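You operate a simulated robot arm through the tools that you are given. There is no shell and no other tool.

The job below is to be done with a simulated robot arm. You get a single attempt, and the scene is never put back.

TASK
Press and seal the bagged pillow at 4 bar and 130 degrees.
Fine: power and heater on, drawer shut, start once the green lamp is lit.

The check looks at the end state, three seconds after you hand in, the way a careful person would. Anything else that was tipped, shoved, dropped, spilled or broken makes it a failure. A push-on lid holds only when it is set on centred and level and pressed home; a screw cap is set on level and turned clockwise until tight.

THE ROBOT
A 7-joint arm with a two-finger parallel gripper, fixed in place. Base frame: the origin is at the foot of the arm, x ahead of it, y to its left, z up. Units: cm, degrees, N and s.
Its first joint turns from -149.0 to 149.0 degrees. Payload 3.5 kg.
The TCP is the grasp point between the finger pads, 2.3 cm short of the fingertips. In the tool frame z runs along the fingers and y along their closing line. The gripper opens to 9.4 cm. The fingers are 3.8 cm wide and 1 cm thick; the gripper's body (5.4 by 9.6 cm) begins 3.9 cm behind the TCP.
Orientation is told as [roll, pitch, yaw] about the base's x, y, z axes, in that order, counted from this pose: with the fingers straight down and closing along the base's y, the tool's x points along the base's -x, its y along +y and its z along -z.

THE INTERFACE
- The arm moves only by the tool arm_command. Its argument "rows" is a list that holds one entry, the list of rows, each a list of 7 numbers: the shift along the base's x, y, z in cm, then the turn, a rotation vector about the base's x, y, z in degrees, then the finger opening in cm, from 0 to 9.4. In form: [[[tx, ty, tz, wx, wy, wz, gripper], ...]]. A call has 1 to 20 rows; each row shifts and turns the commanded pose from where the row before left it. A row lasts 0.2 s, in which the tool goes at most 5 cm and 8.6 degrees; a call with a longer step from one row to the next is refused whole, and so is a gripper value outside its range. A pose out of reach is approached as far as the arm can. The call stops where the force on the tool passes 40 N (or 10 N more than at its start, if that is more) or the arm is blocked; 0.2 s more then pass. The fingers move at their own pace (about 15.3 cm/s each) and stop on an object; they squeeze with about 45 N. The grip force told is the motor's: it shows also when the fingers shut on nothing. Time passes only in rows, and 0.2 s behind the last, so rows that do not move let the fingers close. The reply holds the time, the measured pose of the TCP, the force on the tool along the base axes, the opening and the grip force, in the units named above and with some noise, with the torque about the TCP (base axes, N m) and any sound that the robot's microphone picked up.
- Cameras (640 x 400 px; columns grow to the right, rows downward): "scene" is fixed at [5.75, -48.87, 159.39]; the picture's right is [0.98, -0.18, 0.00], its down [-0.09, -0.49, -0.87] and it looks along [0.16, 0.85, -0.49] (base axes); focal length 307 px, centre (320, 200). "wrist" rides on the gripper at [8.6, 1.6, -7.5] in the tool frame; the picture's right is [-0.18, 0.98, 0.00], its down [-0.58, -0.11, -0.81] and it looks along [-0.79, -0.15, 0.59] (tool axes); focal length 243 px, centre (320, 200). There is no depth. A picture from a camera that has moved, and an enlarged one, comes with that camera's place and axes in the base frame and with its lens. The place of the scene camera against the robot may be out by one fixed shift of up to 1.8 cm in any direction.
- snapshot(camera): a new picture of that camera. No time passes.
- enlarge(camera, box): a new picture of the part [left, top, right, bottom] of that camera's present view, enlarged. No time passes.
- sign_off(): hands the job in; it is judged then, once.

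Places have to be worked out from the pictures, the camera data and where the tool is seen. Open the gripper and draw the arm clear of the work before you hand the job in, unless the task says otherwise.

The tools are called after "Request:" as a command line: name --argument value ..., lists and objects as JSON in quotes. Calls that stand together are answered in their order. arm_command: Moves the arm, as the interface text tells. Its arguments: {"type":"object","properties":{"rows":{"type":"array","items":{"type":"array","items":{"type":"array","items":{"type":"number"}}}}},"required":["rows"]} The other tools are called the same way: snapshot (camera) takes a picture; enlarge (camera, box) takes an enlarged picture of a part of a camera's view; sign_off () hands the job in.

At the start:

```text
t: 0.0
position: [44.64, 100.24, 119.54]
tool_rot: [0.0, 0.0, 0.1]
ft_force: [0.6, -0.3, -0.5]
wrist_torque: [-0.02, 0.01, -0.03]
finger_gap: 9.39
grip_force: 0.1
```

scene: 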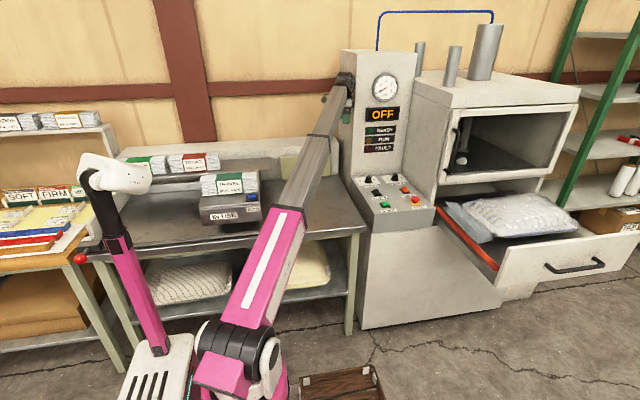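
wrist: 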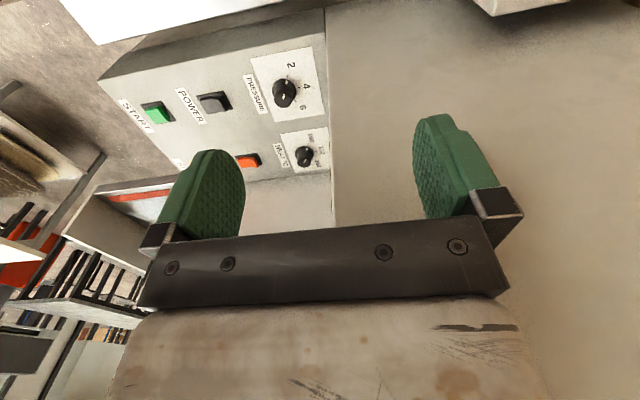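

The pictures show a press machine with a control panel, gauge, lamps and an open drawer holding the bagged pillow. I'll enlarge the panel, display and drawer first.

Request:
enlarge --camera "scene" --box '[340, 160, 450, 230]'

Request:
enlarge --camera "scene" --box '[330, 40, 450, 160]'

Request:
enlarge --camera "scene" --box '[420, 70, 640, 310]'

Request:
enlarge --camera "wrist" --box '[90, 30, 350, 200]'

```text
5.71 times, centred on (395, 195) of scene
camera zoom: at [5.75, -48.87, 159.39], right [0.98, -0.18, 0.0], down [-0.09, -0.49, -0.87], along [0.16, 0.85, -0.49], focal length 1756 px, centre (-109, 229)
```

zoom: 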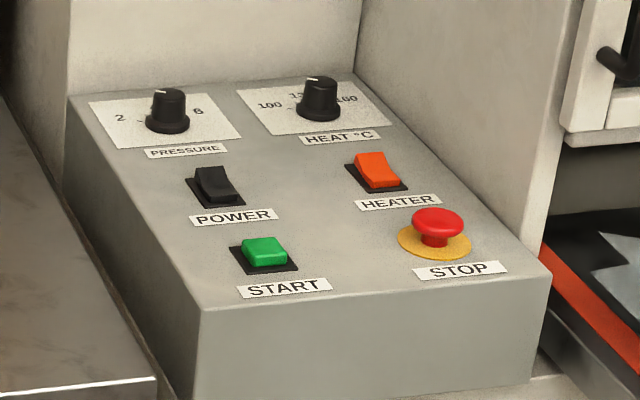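

```text
3.33 times, centred on (390, 100) of scene
camera zoom: at [5.75, -48.87, 159.39], right [0.98, -0.18, 0.0], down [-0.09, -0.49, -0.87], along [0.16, 0.85, -0.49], focal length 1024 px, centre (87, 533)
```

zoom: 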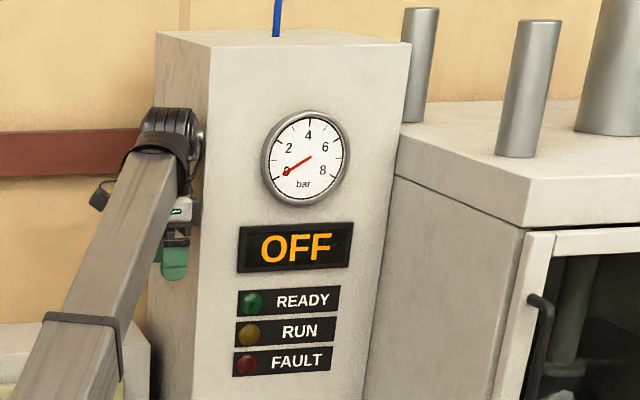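

```text
1.67 times, centred on (530, 190) of scene
camera zoom: at [5.75, -48.87, 159.39], right [0.98, -0.18, 0.0], down [-0.09, -0.49, -0.87], along [0.16, 0.85, -0.49], focal length 512 px, centre (-30, 217)
```

zoom: 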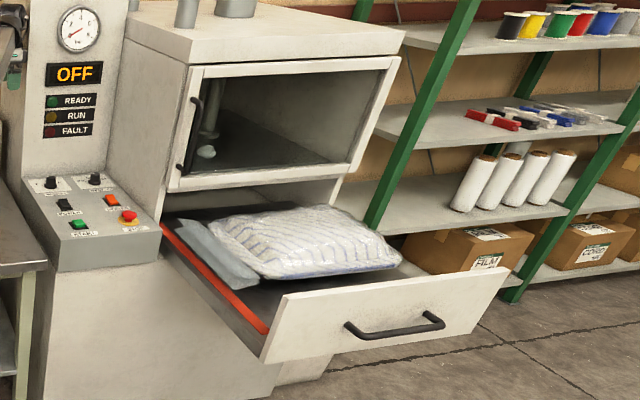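

```text
2.35 times, centred on (220, 115) of wrist
camera zoom: at [36.12, 101.95, 126.95], right [0.18, 0.98, 0.0], down [0.58, -0.11, 0.81], along [0.79, -0.15, -0.59], focal length 571 px, centre (555, 400)
```

zoom: 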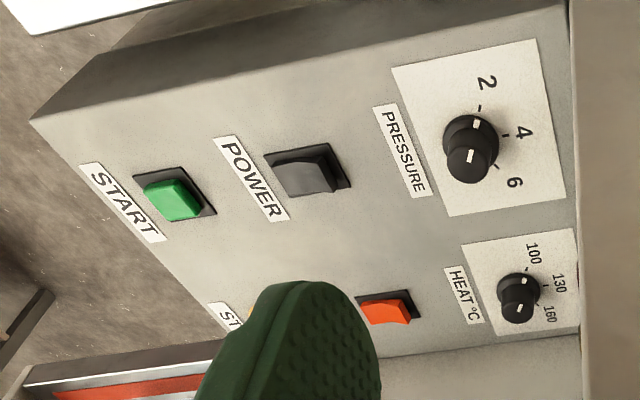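

From triangulating both cameras, the panel is axis-aligned at about x 50–80, y 60–98, z≈86. Pressure knob ≈(58,91.4), heat knob ≈(73,91.5), power ≈(58,78), heater ≈(73,78), start ≈(58,67). The drawer front is roughly x 86–145, y≈22. I'll back the arm away from the column toward -y and yaw it so the wrist camera looks at the panel from the front.

Request:
arm_command --rows '[[[0, -3.6, 0, 0, 0, 0, 9.4], [0, -3.6, 0, 0, 0, 0, 9.4], [0.5, -3.6, -0.4, 0, 0, 8.2, 9.4], [0.5, -3.6, -0.4, 0, 0, 8.2, 9.4], [0.5, -3.6, -0.4, 0, 0, 8.2, 9.4], [0.5, -3.6, -0.4, 0, 0, 8.2, 9.4], [0.5, -3.6, -0.4, 0, 0, 8.2, 9.4], [0.5, -3.6, -0.4, 0, 0, 8.2, 9.4], [0.5, -3.6, -0.4, 0, 0, 8.2, 9.4], [0.5, -3.6, -0.4, 0, 0, 8.2, 9.4], [0.5, -3, -0.4, 0, 0, 8.2, 9.4], [0.5, 0, -0.4, 0, 0, 8.2, 9.4], [0.5, 0, -0.4, 0, 0, 8.0, 9.4]]]'

```text
t: 1.6
position: [47.35, 75.74, 117.43]
tool_rot: [0.4, -0.2, 38.0]
ft_force: [-13.7, 17.5, -4.5]
wrist_torque: [-1.35, -1.64, -2.21]
finger_gap: 9.38
grip_force: 0.0
stopped in row 8: the force on the tool passed its limit at 122 N (the readings are from after the stop); the commanded pose is now the measured one
```

The arm stopped on a contact force, so I'm looking to see what it hit.

Request:
snapshot --camera "scene"

Request:
snapshot --camera "wrist"

Request:
enlarge --camera "scene" --box '[320, 60, 440, 180]'

```text
taken
```

scene: 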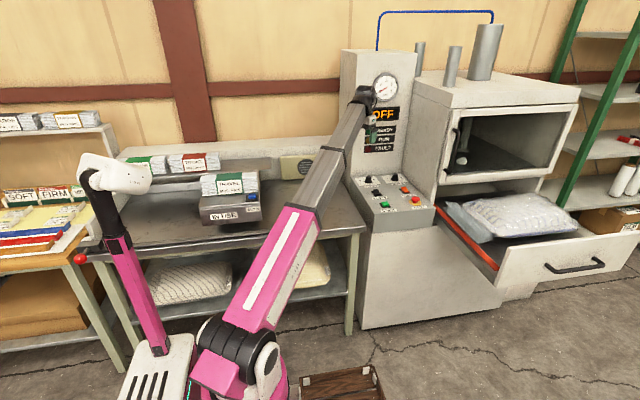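

```text
taken
camera wrist: at [39.46, 71.69, 124.86], right [-0.46, 0.89, 0.01], down [0.53, 0.27, 0.81], along [0.71, 0.38, -0.59], focal length 243 px, centre (320, 200)
```

wrist: 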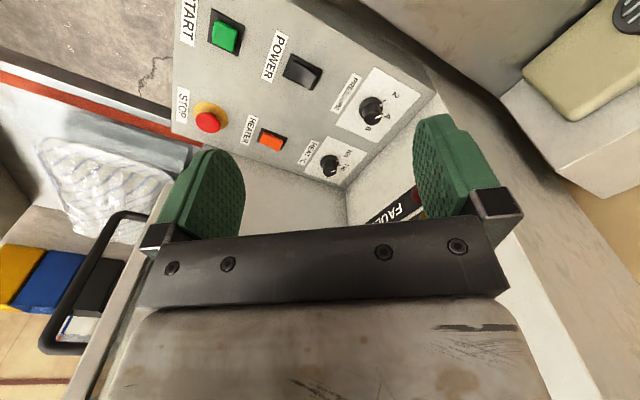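

```text
3.33 times, centred on (380, 120) of scene
camera zoom: at [5.75, -48.87, 159.39], right [0.98, -0.18, 0.0], down [-0.09, -0.49, -0.87], along [0.16, 0.85, -0.49], focal length 1024 px, centre (120, 467)
```

zoom: 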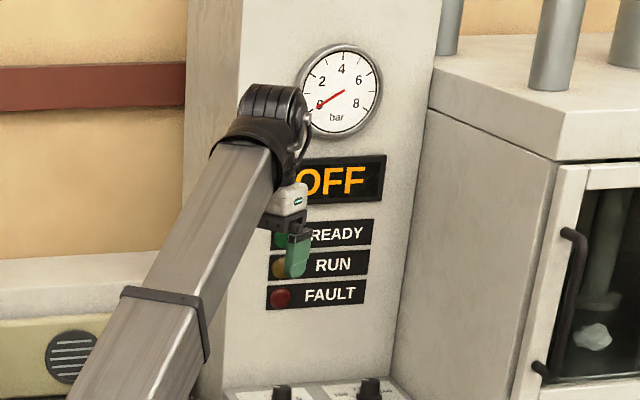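

The gripper's camera side seems to have turned into the arm's own steep forearm, since nothing else is near it. I'll yaw back a little and check that the force falls away.

Request:
arm_command --rows '[[[0, 0, 0, 0, 0, -5, 9.4], [0, 0, 0, 0, 0, -5, 9.4], [0, 0, 0, 0, 0, -5, 9.4], [0, 0, 0, 0, 0, -5, 9.4]]]'

Request:
enlarge --camera "wrist" --box '[160, 0, 460, 200]'

```text
t: 2.6
position: [47.18, 75.63, 117.31]
tool_rot: [0.4, 0.0, 18.3]
ft_force: [0.0, 0.1, 0.6]
wrist_torque: [0.01, 0.01, 0.0]
finger_gap: 9.41
grip_force: 0.0
```

```text
2.00 times, centred on (310, 100) of wrist
camera zoom: at [38.6, 74.52, 124.83], right [-0.13, 0.99, 0.01], down [0.59, 0.07, 0.81], along [0.8, 0.11, -0.59], focal length 485 px, centre (340, 400)
```

zoom: 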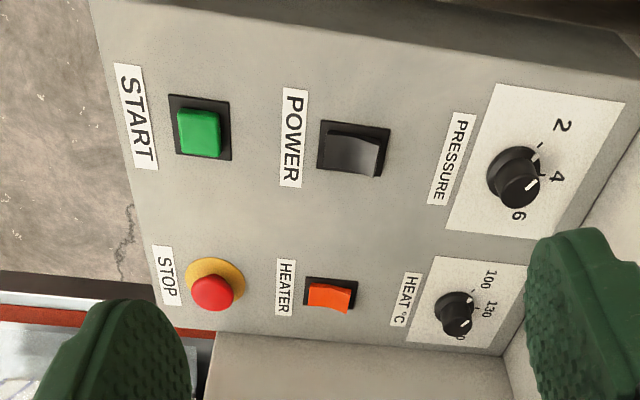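

Force is back to zero. I'll zoom on the two knobs to read their pointers, and on the rockers.

Request:
enlarge --camera "wrist" --box '[380, 30, 480, 130]'

Request:
enlarge --camera "wrist" --box '[340, 120, 440, 190]'

Request:
enlarge --camera "wrist" --box '[230, 30, 360, 170]'

Request:
enlarge --camera "scene" --box '[355, 170, 415, 200]'

```text
4.00 times, centred on (430, 80) of wrist
camera zoom: at [38.6, 74.52, 124.83], right [-0.13, 0.99, 0.01], down [0.59, 0.07, 0.81], along [0.8, 0.11, -0.59], focal length 970 px, centre (-120, 680)
```

zoom: 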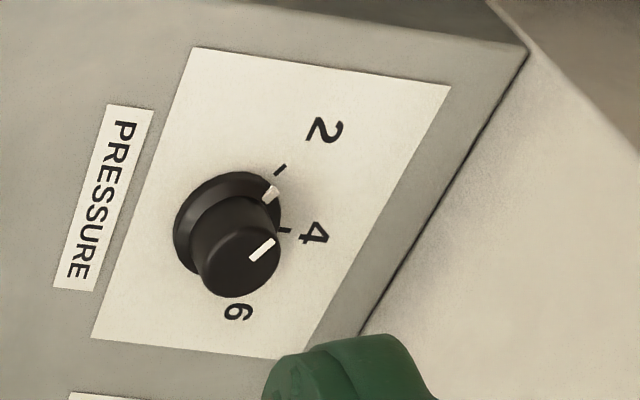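

```text
5.71 times, centred on (390, 155) of wrist
camera zoom: at [38.6, 74.52, 124.83], right [-0.13, 0.99, 0.01], down [0.59, 0.07, 0.81], along [0.8, 0.11, -0.59], focal length 1386 px, centre (-80, 457)
```

zoom: 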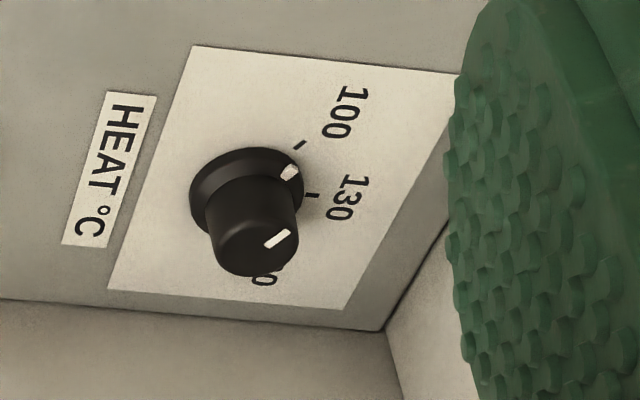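

```text
2.86 times, centred on (295, 100) of wrist
camera zoom: at [38.6, 74.52, 124.83], right [-0.13, 0.99, 0.01], down [0.59, 0.07, 0.81], along [0.8, 0.11, -0.59], focal length 693 px, centre (391, 486)
```

zoom: 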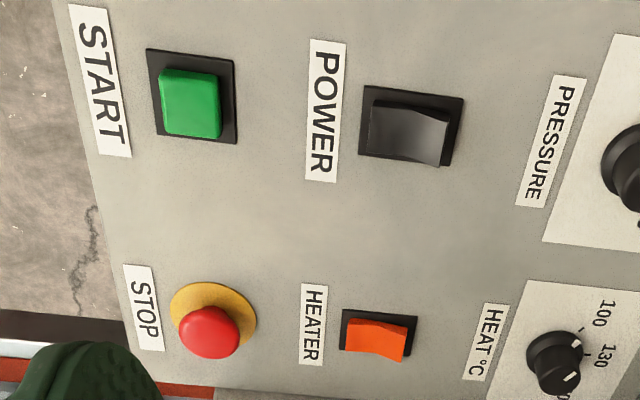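

```text
10.67 times, centred on (385, 185) of scene
camera zoom: at [5.75, -48.87, 159.39], right [0.98, -0.18, 0.0], down [-0.09, -0.49, -0.87], along [0.16, 0.85, -0.49], focal length 3278 px, centre (-373, 360)
```

zoom: 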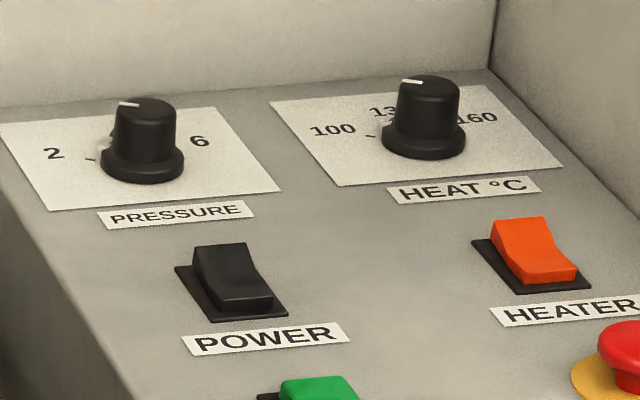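

Both pointers sit about 55–60° counter-clockwise of their targets, near 2 bar and 100 °C, and both rockers have their far (+y) ends raised. Two wrist views put the panel at z≈86.1, the knob centres at ≈(57.8,91.5) and (72.8,91.5), and the cap tops at z≈88.9. I'll square the yaw and come down over the panel in front of the pressure knob.

Request:
arm_command --rows '[[[1.33, 0.5, -2.1, 0, 0, -2.3, 6], [1.33, 0.5, -2.1, 0, 0, -2.3, 6], [1.33, 0.5, -2.1, 0, 0, -2.3, 6], [1.33, 0.5, -2.1, 0, 0, -2.3, 6], [1.33, 0.5, -2.1, 0, 0, -2.3, 6], [1.33, 0.5, -2.1, 0, 0, -2.3, 6], [1.33, 0.5, -2.1, 0, 0, -2.3, 6], [1.33, 0.5, -2.1, 0, 0, -2.3, 6]]]'

Request:
snapshot --camera "wrist"

Request:
snapshot --camera "scene"

```text
t: 4.4
position: [57.86, 79.86, 100.67]
tool_rot: [0.3, 0.0, 0.0]
ft_force: [0.3, 0.4, -0.2]
wrist_torque: [0.02, -0.01, 0.01]
finger_gap: 5.99
grip_force: 0.1
```

```text
taken
camera wrist: at [49.21, 81.52, 108.03], right [0.19, 0.98, 0.01], down [0.58, -0.11, 0.81], along [0.79, -0.15, -0.59], focal length 243 px, centre (320, 200)
```

wrist: 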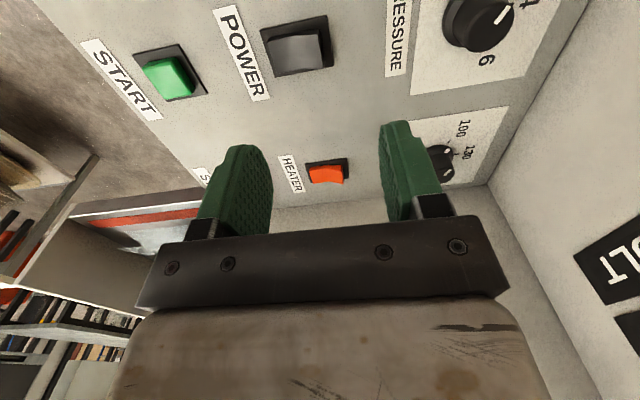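

```text
taken
```

scene: 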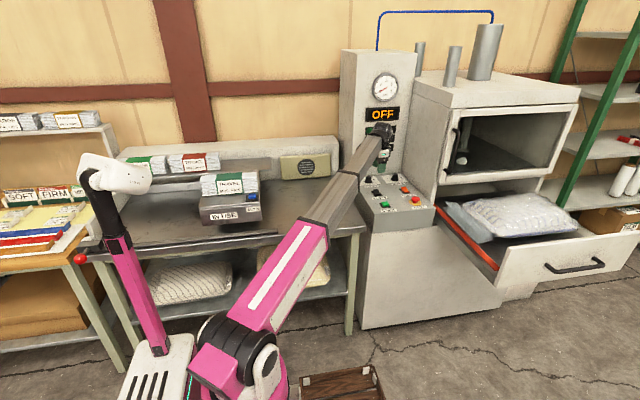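

Clear so far. I'll zoom on the pressure knob from here to refine its centre and pointer.

Request:
enlarge --camera "wrist" --box '[400, 0, 560, 100]'

```text
4.00 times, centred on (480, 50) of wrist
camera zoom: at [49.21, 81.52, 108.03], right [0.19, 0.98, 0.01], down [0.58, -0.11, 0.81], along [0.79, -0.15, -0.59], focal length 970 px, centre (-320, 800)
```

zoom: 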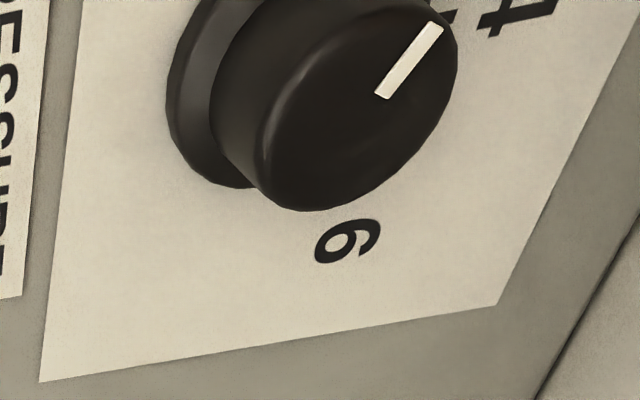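

The closer view puts the cap centre at ≈(57.7,91.7) and the pointer at about 60° CCW of "4", so 2 bar. I'll move over it and come down with the fingers open around the cap.

Request:
arm_command --rows '[[[0, 3, 0, 0, 0, 0, 6], [0, 3, 0, 0, 0, 0, 6], [0, 3, 0, 0, 0, 0, 6], [-0.1, 2.8, 0, 0, 0, 0, 6], [0, 0, -2, 0, 0, 0, 6], [0, 0, -2, 0, 0, 0, 6], [0, 0, -2, 0, 0, 0, 6]]]'

Request:
snapshot --camera "wrist"

Request:
enlarge --camera "scene" --box '[340, 110, 450, 220]'

```text
t: 6.0
position: [57.5, 91.49, 94.39]
tool_rot: [0.3, -0.1, 0.0]
ft_force: [-0.7, 0.6, 0.2]
wrist_torque: [0.0, 0.01, -0.03]
finger_gap: 5.98
grip_force: 0.0
```

```text
taken
camera wrist: at [49.01, 93.09, 101.86], right [0.18, 0.98, 0.01], down [0.58, -0.11, 0.81], along [0.79, -0.15, -0.59], focal length 243 px, centre (320, 200)
```

wrist: 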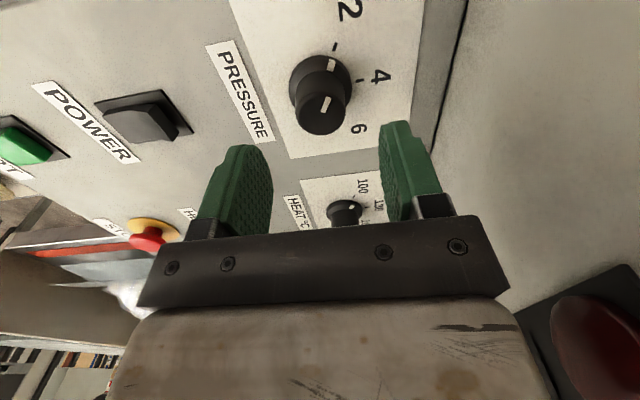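

```text
3.64 times, centred on (395, 165) of scene
camera zoom: at [5.75, -48.87, 159.39], right [0.98, -0.18, 0.0], down [-0.09, -0.49, -0.87], along [0.16, 0.85, -0.49], focal length 1117 px, centre (47, 327)
```

zoom: 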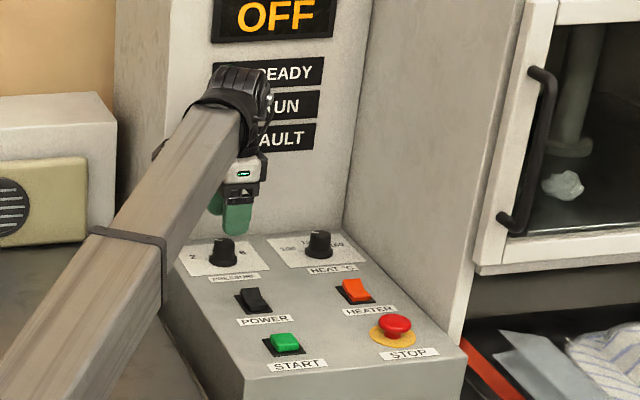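

The finger positions and the new view agree: cap centre ≈(57.8,91.5). I'll lower to z≈89.6, so the tips are about 1 cm above the panel, and close on the cap.

Request:
arm_command --rows '[[[0.2, 0, -1.2, 0, 0, 0, 6], [0, 0, -1.2, 0, 0, 0, 6], [0, 0, -1.2, 0, 0, 0, 6], [0, 0, -1.2, 0, 0, 0, 6], [0, 0, 0, 0, 0, 0, 6]]]'

Request:
snapshot --camera "wrist"

Request:
enlarge --camera "scene" --box '[350, 160, 410, 200]'

Request:
enlarge --camera "scene" --box '[430, 90, 590, 270]'

```text
t: 7.2
position: [57.79, 91.4, 89.78]
tool_rot: [0.3, -0.1, -0.1]
ft_force: [-0.1, 0.2, 0.3]
wrist_torque: [0.0, -0.02, 0.01]
finger_gap: 5.98
grip_force: 0.2
```

```text
taken
camera wrist: at [49.24, 93.0, 97.2], right [0.18, 0.98, 0.01], down [0.58, -0.11, 0.81], along [0.79, -0.15, -0.59], focal length 243 px, centre (320, 200)
```

wrist: 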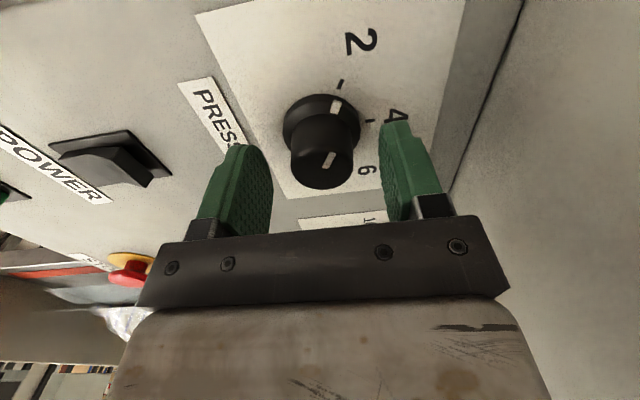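

```text
10.00 times, centred on (380, 180) of scene
camera zoom: at [5.75, -48.87, 159.39], right [0.98, -0.18, 0.0], down [-0.09, -0.49, -0.87], along [0.16, 0.85, -0.49], focal length 3073 px, centre (-280, 400)
```

zoom: 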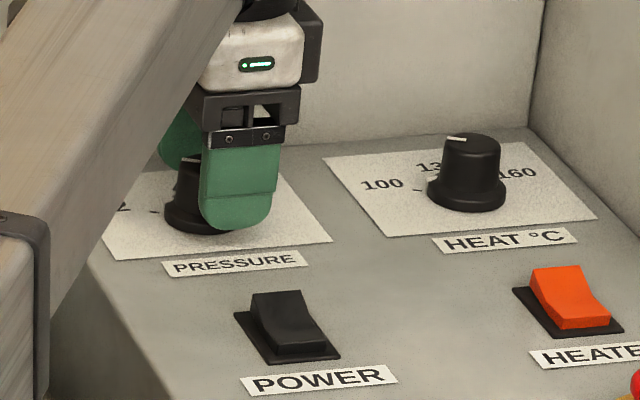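

```text
2.22 times, centred on (510, 180) of scene
camera zoom: at [5.75, -48.87, 159.39], right [0.98, -0.18, 0.0], down [-0.09, -0.49, -0.87], along [0.16, 0.85, -0.49], focal length 683 px, centre (-102, 244)
```

zoom: 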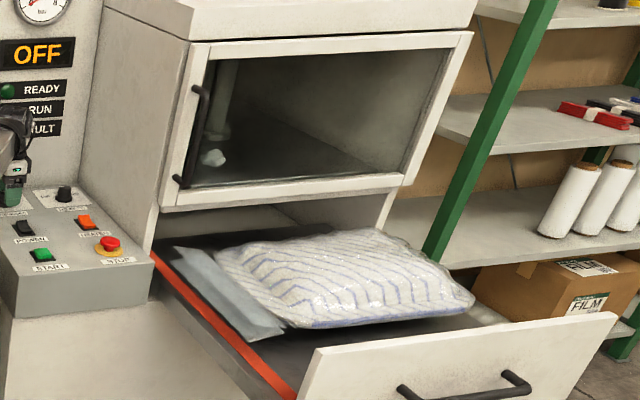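

The fingers straddle the cap and nothing is touching, so I'll close on the knob.

Request:
arm_command --rows '[[[0, 0, -0.3, 0, 0, 0, 4], [0, 0, 0, 0, 0, 0, 2.0], [0, 0, 0, 0, 0, 0, 1], [0, 0, 0, 0, 0, 0, 1]]]'

Request:
enlarge --camera "wrist" --box '[240, 60, 440, 240]'

```text
t: 8.2
position: [58.02, 91.44, 89.47]
tool_rot: [0.4, 0.0, 0.0]
ft_force: [1.1, 8.8, 6.0]
wrist_torque: [0.3, 0.17, -0.11]
finger_gap: 3.11
grip_force: 44.3
```

```text
2.22 times, centred on (340, 150) of wrist
camera zoom: at [49.29, 93.13, 96.95], right [0.18, 0.98, 0.01], down [0.58, -0.11, 0.81], along [0.79, -0.15, -0.59], focal length 539 px, centre (276, 311)
```

zoom: 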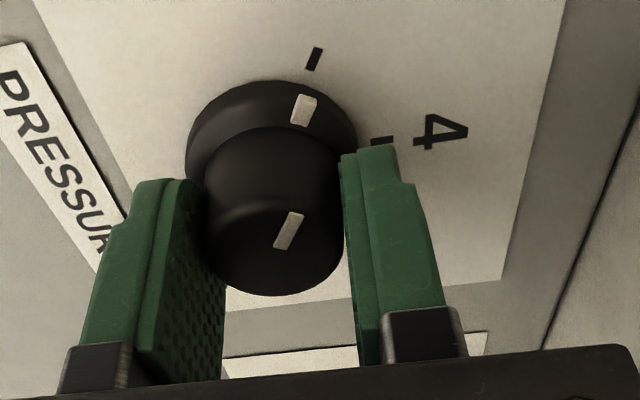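

The cap is gripped at 3.1 cm. I'll turn it clockwise from above (negative wz), 30° at first, then look.

Request:
arm_command --rows '[[[0, 0, 0, 0, 0, -5, 1], [0, 0, 0, 0, 0, -5, 1], [0, 0, 0, 0, 0, -5, 1], [0, 0, 0, 0, 0, -5, 1], [0, 0, 0, 0, 0, -5, 1], [0, 0, 0, 0, 0, -5, 1]]]'

Request:
snapshot --camera "wrist"

Request:
enlarge --camera "scene" --box '[350, 160, 410, 200]'

```text
t: 9.6
position: [57.9, 91.3, 89.42]
tool_rot: [0.2, 0.0, -30.1]
ft_force: [-4.7, -4.4, -4.2]
wrist_torque: [-0.1, -0.15, 0.01]
finger_gap: 3.13
grip_force: 45.1
```

```text
taken
camera wrist: at [51.21, 97.12, 96.95], right [0.65, 0.76, 0.0], down [0.45, -0.39, 0.81], along [0.61, -0.53, -0.59], focal length 243 px, centre (320, 200)
```

wrist: 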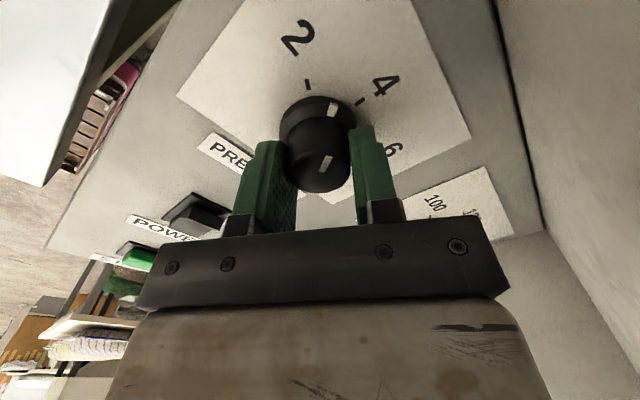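

```text
10.00 times, centred on (380, 180) of scene
camera zoom: at [5.75, -48.87, 159.39], right [0.98, -0.18, 0.0], down [-0.09, -0.49, -0.87], along [0.16, 0.85, -0.49], focal length 3073 px, centre (-280, 400)
```

zoom: 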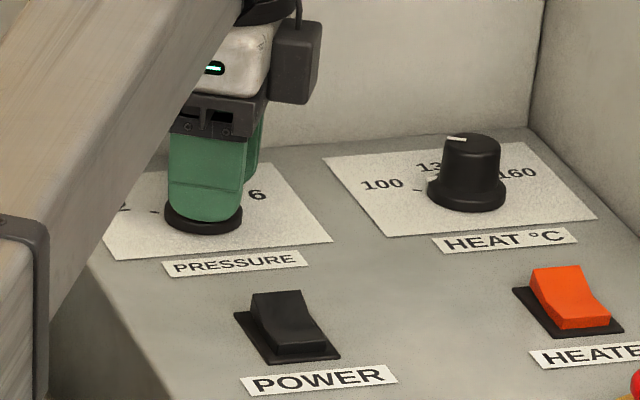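

The knob turned 30° with the grip. If I keep turning, the camera housing will reach the column (face at y≈99.4), so I'll release, turn back to yaw 0, regrip and turn the rest.

Request:
arm_command --rows '[[[0, 0, 0, 0, 0, 0, 6], [0, 0, 0, 0, 0, 0, 6], [0, 0, 0, 0, 0, 6, 6], [0, 0, 0, 0, 0, 6, 6], [0, 0, 0, 0, 0, 6, 6], [0, 0, 0, 0, 0, 6, 6], [0, 0, 0, 0, 0, 6, 6], [0, 0, 0, 0, 0, 0, 6]]]'

Request:
enlarge --camera "wrist" --box '[240, 60, 440, 240]'

```text
t: 11.4
position: [57.99, 91.4, 89.63]
tool_rot: [0.3, -0.2, 0.1]
ft_force: [0.1, 0.2, 0.5]
wrist_torque: [0.01, 0.01, 0.0]
finger_gap: 5.97
grip_force: 0.0
```

```text
2.22 times, centred on (340, 150) of wrist
camera zoom: at [49.36, 93.08, 97.0], right [0.18, 0.98, 0.01], down [0.58, -0.11, 0.81], along [0.79, -0.14, -0.59], focal length 539 px, centre (276, 311)
```

zoom: 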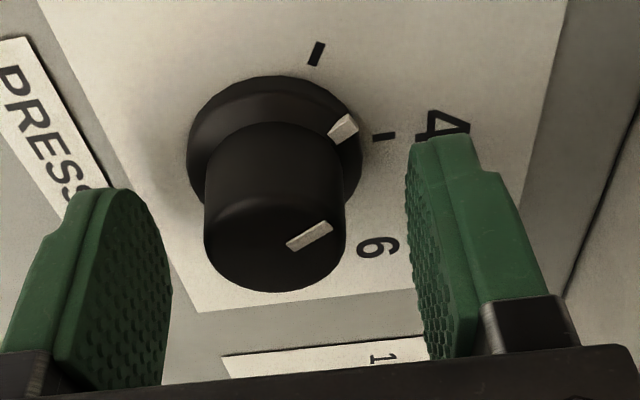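

The pointer is now about 25–30° short of 4. I'll regrip and turn 27° more.

Request:
arm_command --rows '[[[-0.15, 0.1, 0, 0, 0, 0, 3], [0, 0, 0, 0, 0, 0, 1], [0, 0, 0, 0, 0, 0, 1], [0, 0, 0, 0, 0, -4.5, 1], [0, 0, 0, 0, 0, -4.5, 1], [0, 0, 0, 0, 0, -4.5, 1], [0, 0, 0, 0, 0, -4.5, 1], [0, 0, 0, 0, 0, -4.5, 1], [0, 0, 0, 0, 0, -4.5, 1], [0, 0, 0, 0, 0, 0, 1], [0, 0, 0, 0, 0, 0, 6], [0, 0, 0, 0, 0, 0, 6], [0, 0, 0, 0, 0, 6.75, 6], [0, 0, 0, 0, 0, 6.75, 6], [0, 0, 0, 0, 0, 6.75, 6], [0, 0, 0, 0, 0, 6.75, 6], [0, 0, 0, 0, 0, 0, 6]]]'

Request:
enlarge --camera "wrist" --box '[240, 60, 440, 240]'

```text
t: 15.0
position: [57.63, 91.68, 89.49]
tool_rot: [0.2, -0.1, 0.0]
ft_force: [0.5, -0.2, -0.2]
wrist_torque: [0.03, 0.04, -0.04]
finger_gap: 6.0
grip_force: 0.1
```

```text
2.22 times, centred on (340, 150) of wrist
camera zoom: at [49.14, 93.23, 96.97], right [0.18, 0.98, 0.01], down [0.58, -0.11, 0.81], along [0.79, -0.14, -0.59], focal length 539 px, centre (276, 311)
```

zoom: 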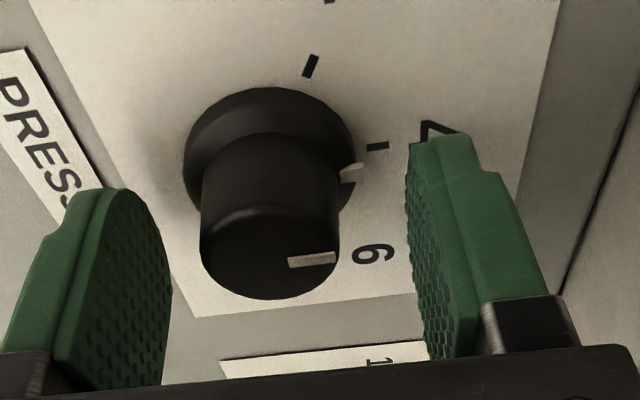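

By the cap line and tick the pressure pointer now reads very close to 4. I'll raise the tool to check from a steeper viewpoint.

Request:
arm_command --rows '[[[0, 0, 2, 0, 0, 0, 6], [0, 0, 2, 0, 0, 0, 6], [-1, 0, 2, 0, 0, 0, 6], [-1, 0, 2, 0, 0, 0, 6], [0, 0, 0, 0, 0, 0, 6]]]'

Request:
snapshot --camera "wrist"

Request:
enlarge --camera "wrist" --box '[270, 10, 430, 110]'

Request:
enlarge --camera "scene" --box '[350, 160, 410, 200]'

```text
t: 16.2
position: [55.52, 91.44, 97.52]
tool_rot: [0.4, -0.2, -0.1]
ft_force: [0.2, 0.3, -0.3]
wrist_torque: [-0.01, 0.01, 0.03]
finger_gap: 6.01
grip_force: 0.2
```

```text
taken
camera wrist: at [46.99, 93.23, 105.0], right [0.19, 0.98, 0.01], down [0.58, -0.11, 0.81], along [0.79, -0.15, -0.59], focal length 243 px, centre (320, 200)
```

wrist: 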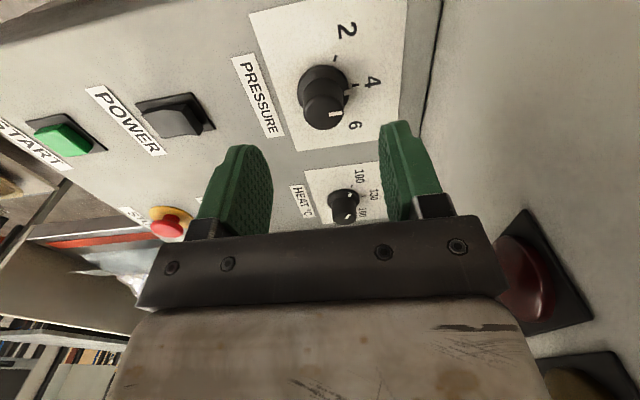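

```text
4.00 times, centred on (350, 60) of wrist
camera zoom: at [46.99, 93.23, 105.0], right [0.19, 0.98, 0.01], down [0.58, -0.11, 0.81], along [0.79, -0.15, -0.59], focal length 970 px, centre (200, 760)
```

zoom: 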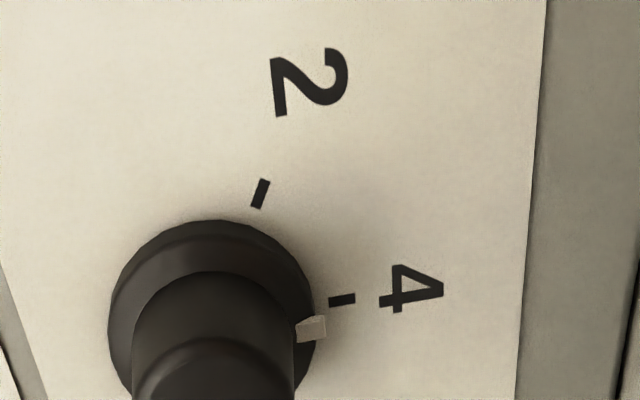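

```text
10.00 times, centred on (380, 180) of scene
camera zoom: at [5.75, -48.87, 159.39], right [0.98, -0.18, 0.0], down [-0.09, -0.49, -0.87], along [0.16, 0.85, -0.49], focal length 3073 px, centre (-280, 400)
```

zoom: 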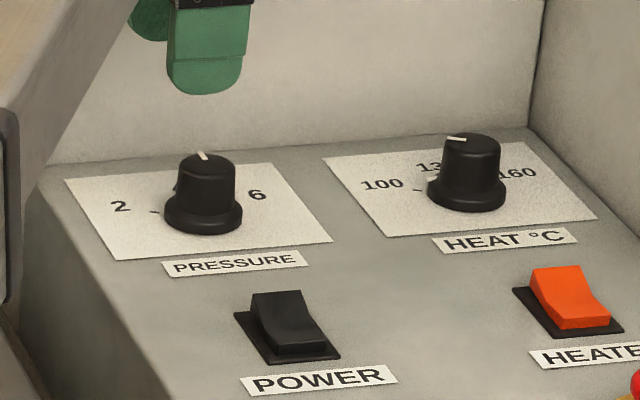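

I'll take tighter zooms of the cap pointer from both cameras.

Request:
enlarge --camera "scene" --box '[360, 172, 376, 182]'

Request:
enlarge --camera "wrist" --box '[280, 50, 380, 140]'

```text
16.00 times, centred on (368, 177) of scene
camera zoom: at [5.75, -48.87, 159.39], right [0.98, -0.18, 0.0], down [-0.09, -0.49, -0.87], along [0.16, 0.85, -0.49], focal length 4917 px, centre (-448, 568)
```

zoom: 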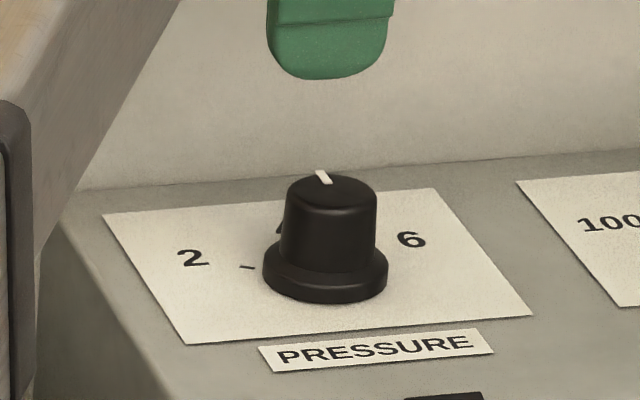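

```text
4.44 times, centred on (330, 95) of wrist
camera zoom: at [46.99, 93.23, 105.0], right [0.19, 0.98, 0.01], down [0.58, -0.11, 0.81], along [0.79, -0.15, -0.59], focal length 1078 px, centre (276, 667)
```

zoom: 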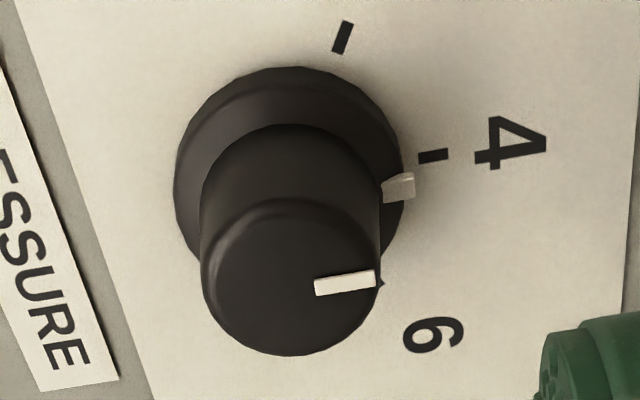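

Both views put the pressure pointer dead on the 4 tick, within about 1–2°. Next I'll move over to the heat knob.

Request:
arm_command --rows '[[[3.4, 0, 0, 0, 0, 0, 6], [3.5, 0, 0, 0, 0, 0, 6], [3.5, 0, 0, 0, 0, 0, 6], [3.5, 0, 0, 0, 0, 0, 6], [1.4, 0, 0, 0, 0, 0, 6], [0, 0, 0, 0, 0, 0, 6]]]'

Request:
enlarge --camera "wrist" --box '[260, 20, 420, 150]'

Request:
snapshot --camera "scene"

```text
t: 17.6
position: [71.19, 91.79, 97.72]
tool_rot: [0.4, -0.1, 0.0]
ft_force: [0.3, -0.1, -0.3]
wrist_torque: [0.0, -0.03, 0.01]
finger_gap: 6.01
grip_force: 0.0
```

```text
3.08 times, centred on (340, 85) of wrist
camera zoom: at [62.52, 93.41, 105.16], right [0.18, 0.98, 0.01], down [0.58, -0.11, 0.81], along [0.79, -0.15, -0.59], focal length 746 px, centre (258, 554)
```

zoom: 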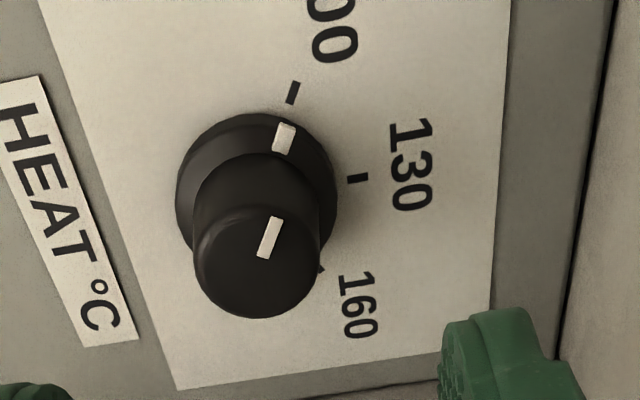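

```text
taken
```

scene: 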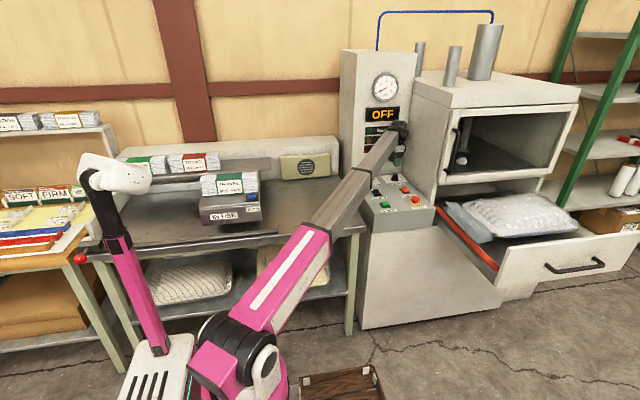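

The heat pointer is at the 100 tick and the cap centre is ≈(72.7,91.5). I'll descend, grip, turn 30°, then release and come back.

Request:
arm_command --rows '[[[0.8, -0.1, -1.5, 0, 0, 0, 6], [0.7, -0.1, -1.5, 0, 0, 0, 6], [0, 0, -1.5, 0, 0, 0, 6], [0, 0, -1.3, 0, 0, 0, 6], [0, 0, -1.2, 0, 0, 0, 6], [0, 0, -1.1, 0, 0, 0, 6], [0, 0, 0, 0, 0, 0, 6], [0, 0, 0, 0, 0, 0, 3], [0, 0, 0, 0, 0, 0, 1], [0, 0, 0, 0, 0, 0, 1]]]'

Request:
enlarge --camera "wrist" --box '[240, 60, 440, 240]'

Request:
enlarge --camera "scene" --box '[350, 110, 450, 220]'

```text
t: 19.8
position: [72.55, 91.42, 89.44]
tool_rot: [0.3, -0.2, -0.1]
ft_force: [1.4, 5.5, 0.4]
wrist_torque: [0.22, -0.19, -0.04]
finger_gap: 3.13
grip_force: 45.2
```

```text
2.22 times, centred on (340, 150) of wrist
camera zoom: at [63.96, 93.13, 96.86], right [0.18, 0.98, 0.01], down [0.58, -0.11, 0.81], along [0.79, -0.15, -0.59], focal length 539 px, centre (276, 311)
```

zoom: 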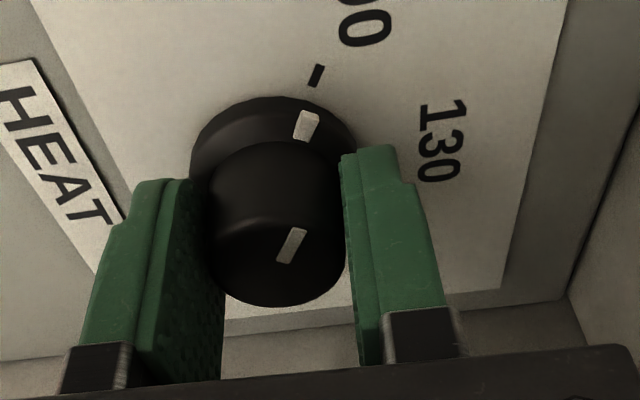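

```text
3.64 times, centred on (400, 165) of scene
camera zoom: at [5.75, -48.87, 159.39], right [0.98, -0.18, 0.0], down [-0.09, -0.49, -0.87], along [0.16, 0.85, -0.49], focal length 1117 px, centre (29, 327)
```

zoom: 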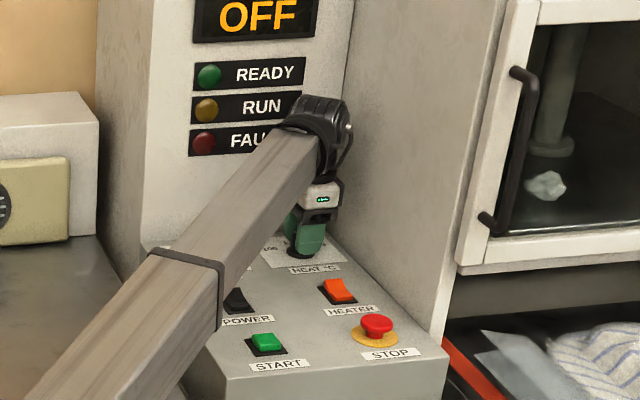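

The heat cap is gripped. I'll turn 30° clockwise, release, return, regrip, turn 27°, release and return, as I did with the first knob.

Request:
arm_command --rows '[[[0, 0, 0, 0, 0, -5, 1], [0, 0, 0, 0, 0, -5, 1], [0, 0, 0, 0, 0, -5, 1], [0, 0, 0, 0, 0, -5, 1], [0, 0, 0, 0, 0, -5, 1], [0, 0, 0, 0, 0, -5, 1], [0, 0, 0, 0, 0, 0, 1], [0, 0, 0, 0, 0, 0, 6], [0, 0, 0, 0, 0, 0, 6], [0, 0, 0, 0, 0, 6, 6], [0, 0, 0, 0, 0, 6, 6], [0, 0, 0, 0, 0, 6, 6], [0, 0, 0, 0, 0, 6, 6], [0, 0, 0, 0, 0, 6, 6], [0, 0, 0, 0, 0, 0, 6]]]'

Request:
enlarge --camera "wrist" --box '[240, 60, 440, 240]'

```text
t: 23.0
position: [72.54, 91.46, 89.41]
tool_rot: [0.3, -0.1, 0.0]
ft_force: [0.3, -1.1, -1.3]
wrist_torque: [0.02, -0.02, 0.02]
finger_gap: 5.98
grip_force: 0.1
```

```text
2.22 times, centred on (340, 150) of wrist
camera zoom: at [64.01, 93.03, 96.91], right [0.18, 0.98, 0.01], down [0.58, -0.11, 0.81], along [0.79, -0.15, -0.59], focal length 539 px, centre (276, 311)
```

zoom: 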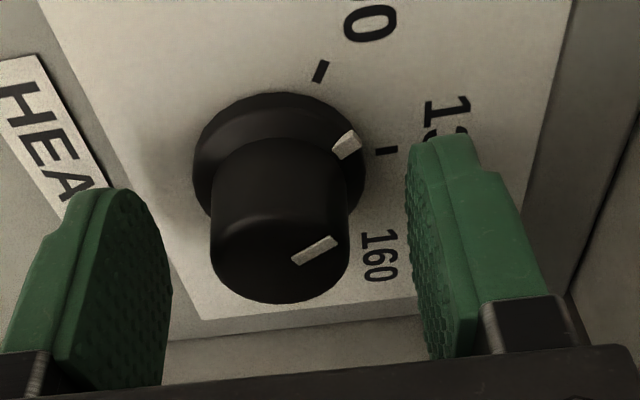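

It now reads about 24–27° short of 130, as the first knob did at this stage. I'll regrip and turn 26° more.

Request:
arm_command --rows '[[[0, 0, 0, 0, 0, 0, 3], [0, 0, 0, 0, 0, 0, 1], [0, 0, 0, 0, 0, 0, 1], [0, 0, 0, 0, 0, -4.4, 1], [0, 0, 0, 0, 0, -4.4, 1], [0, 0, 0, 0, 0, -4.3, 1], [0, 0, 0, 0, 0, -4.3, 1], [0, 0, 0, 0, 0, -4.3, 1], [0, 0, 0, 0, 0, -4.3, 1], [0, 0, 0, 0, 0, 0, 1], [0, 0, 0, 0, 0, 0, 6], [0, 0, 0, 0, 0, 0, 6], [0, 0, 2, 0, 0, 6.5, 6], [0, 0, 2, 0, 0, 6.5, 6], [-1, 0, 2, 0, 0, 6.5, 6], [-0.5, 0, 2, 0, 0, 6.5, 6], [0, 0, 0, 0, 0, 0, 6]]]'

Request:
enlarge --camera "wrist" --box '[260, 20, 420, 150]'

Request:
enlarge --camera "scene" --box '[360, 168, 410, 198]'

```text
t: 26.6
position: [71.08, 91.5, 97.44]
tool_rot: [0.2, -0.1, 0.0]
ft_force: [0.0, 0.1, -0.1]
wrist_torque: [-0.01, 0.01, -0.02]
finger_gap: 6.02
grip_force: 0.1
```

```text
3.08 times, centred on (340, 85) of wrist
camera zoom: at [62.53, 93.13, 104.87], right [0.18, 0.98, 0.01], down [0.58, -0.11, 0.81], along [0.79, -0.14, -0.59], focal length 746 px, centre (258, 554)
```

zoom: 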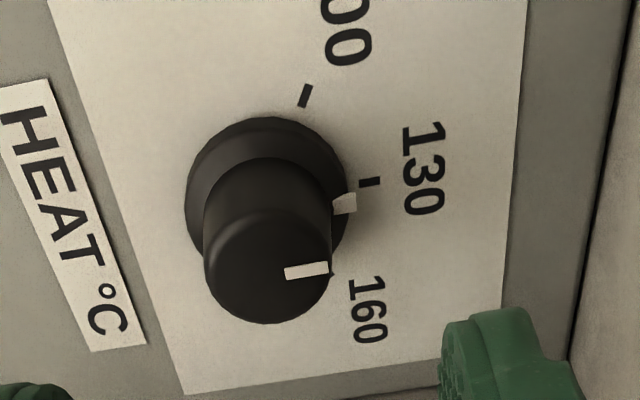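

```text
12.80 times, centred on (385, 183) of scene
camera zoom: at [5.75, -48.87, 159.39], right [0.98, -0.18, 0.0], down [-0.09, -0.49, -0.87], along [0.16, 0.85, -0.49], focal length 3933 px, centre (-512, 418)
```

zoom: 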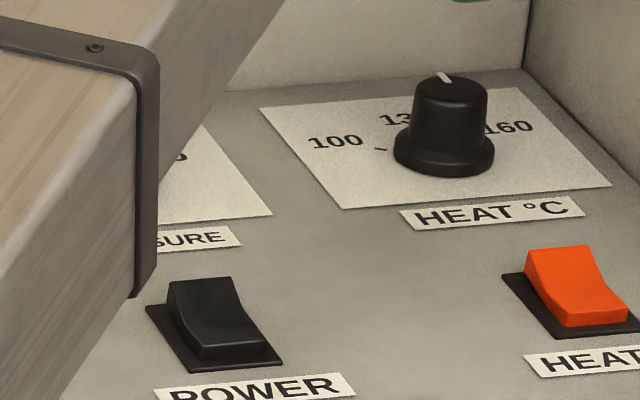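

Heat reads on 130 and pressure on 4. Next I'll go above the raised (+y) end of the POWER rocker, about (57.6,79.8), with the fingers closed.

Request:
arm_command --rows '[[[-2.7, -2.34, -0.4, 0, 0, 0, 3], [-2.7, -2.34, -0.4, 0, 0, 0, 0], [-2.7, -2.34, -0.4, 0, 0, 0, 0], [-2.7, -2.34, -0.4, 0, 0, 0, 0], [-2.7, -2.34, -0.4, 0, 0, 0, 0], [0, 0, 0, 0, 0, 0, 0]]]'

Request:
snapshot --camera "wrist"

Request:
enlarge --camera "scene" --box '[350, 160, 430, 220]'

```text
t: 28.0
position: [57.66, 79.39, 95.32]
tool_rot: [0.3, -0.1, -0.1]
ft_force: [0.2, 0.4, 0.1]
wrist_torque: [0.02, -0.02, -0.01]
finger_gap: 0.0
grip_force: 42.2
```

```text
taken
camera wrist: at [49.0, 81.0, 102.75], right [0.18, 0.98, 0.01], down [0.58, -0.11, 0.81], along [0.79, -0.15, -0.59], focal length 243 px, centre (320, 200)
```

wrist: 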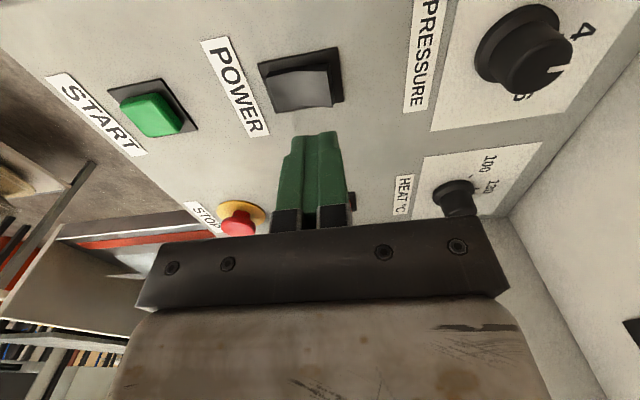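

```text
6.67 times, centred on (390, 190) of scene
camera zoom: at [5.75, -48.87, 159.39], right [0.98, -0.18, 0.0], down [-0.09, -0.49, -0.87], along [0.16, 0.85, -0.49], focal length 2049 px, centre (-147, 267)
```

zoom: 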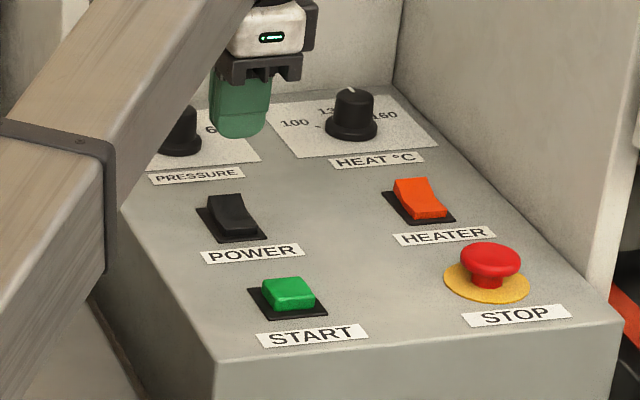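

The plate spans y≈75.5–80.8, so the fingers at y≈79.4 are over the raised half. I'll descend gently until there is contact.

Request:
arm_command --rows '[[[0, 0.1, -1.3, 0, 0, 0, 0], [0, 0, -1.3, 0, 0, 0, 0], [0, 0, -1.0, 0, 0, 0, 0], [0, 0, -0.3, 0, 0, 0, 0], [0, 0, -0.3, 0, 0, 0, 0], [0, 0, -0.3, 0, 0, 0, 0]]]'

Request:
enlarge --camera "scene" --box '[350, 90, 430, 220]'

Request:
enlarge --camera "wrist" --box '[200, 60, 420, 240]'

```text
t: 29.4
position: [57.64, 79.72, 90.9]
tool_rot: [0.3, -0.1, 0.0]
ft_force: [-0.6, 0.1, -0.4]
wrist_torque: [0.0, 0.04, 0.0]
finger_gap: 0.0
grip_force: 42.6
```

```text
3.08 times, centred on (390, 155) of scene
camera zoom: at [5.75, -48.87, 159.39], right [0.98, -0.18, 0.0], down [-0.09, -0.49, -0.87], along [0.16, 0.85, -0.49], focal length 946 px, centre (105, 338)
```

zoom: 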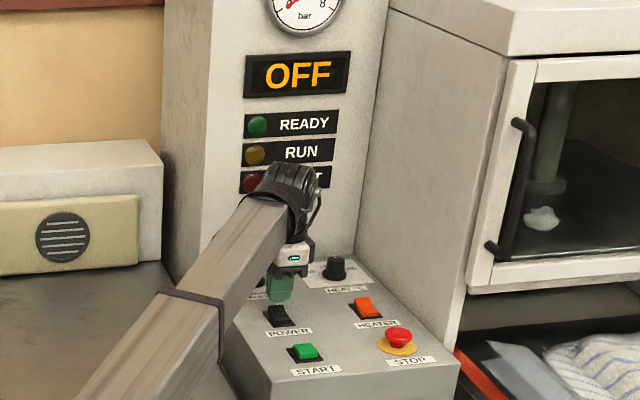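

```text
2.22 times, centred on (310, 150) of wrist
camera zoom: at [49.03, 81.38, 98.37], right [0.18, 0.98, 0.01], down [0.58, -0.11, 0.81], along [0.79, -0.15, -0.59], focal length 539 px, centre (342, 311)
```

zoom: 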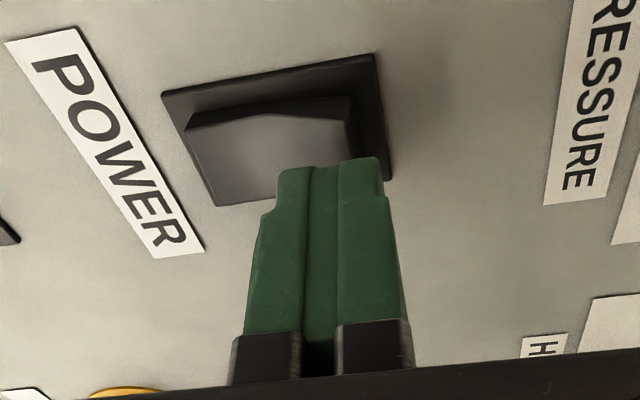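

There's no contact yet, and the fingers sit slightly past the rocker's end. I'll shift -0.5 in y and keep descending in small steps.

Request:
arm_command --rows '[[[0, -0.5, 0, 0, 0, 0, 0], [0, 0, -0.3, 0, 0, 0, 0], [0, 0, -0.3, 0, 0, 0, 0], [0, 0, -0.3, 0, 0, 0, 0], [0, 0, -0.3, 0, 0, 0, 0]]]'

Request:
enlarge --camera "scene" --box '[350, 90, 430, 220]'

Request:
enlarge --camera "wrist" --box '[200, 60, 420, 240]'

```text
t: 30.6
position: [57.5, 79.29, 89.6]
tool_rot: [0.3, -0.1, -0.1]
ft_force: [-0.2, -0.9, 0.5]
wrist_torque: [0.02, -0.01, -0.02]
finger_gap: 0.0
grip_force: 42.4
```

```text
3.08 times, centred on (390, 155) of scene
camera zoom: at [5.75, -48.87, 159.39], right [0.98, -0.18, 0.0], down [-0.09, -0.49, -0.87], along [0.16, 0.85, -0.49], focal length 946 px, centre (105, 338)
```

zoom: 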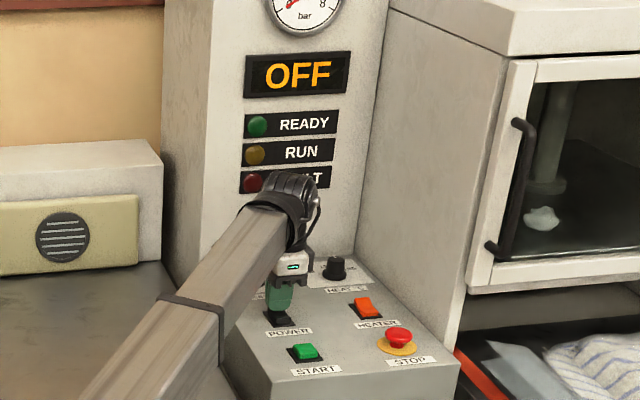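

```text
2.22 times, centred on (310, 150) of wrist
camera zoom: at [48.9, 80.97, 97.04], right [0.18, 0.98, 0.0], down [0.58, -0.11, 0.81], along [0.79, -0.15, -0.59], focal length 539 px, centre (342, 311)
```

zoom: 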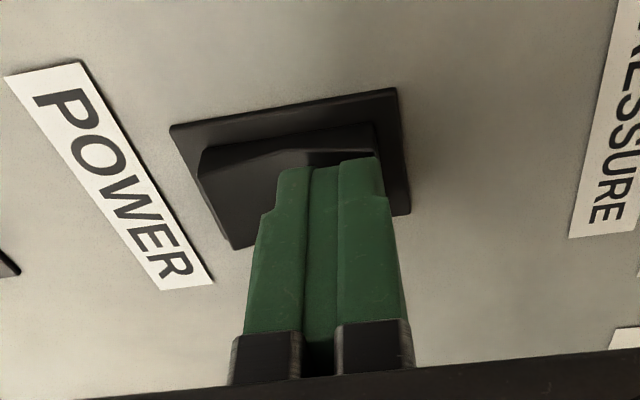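

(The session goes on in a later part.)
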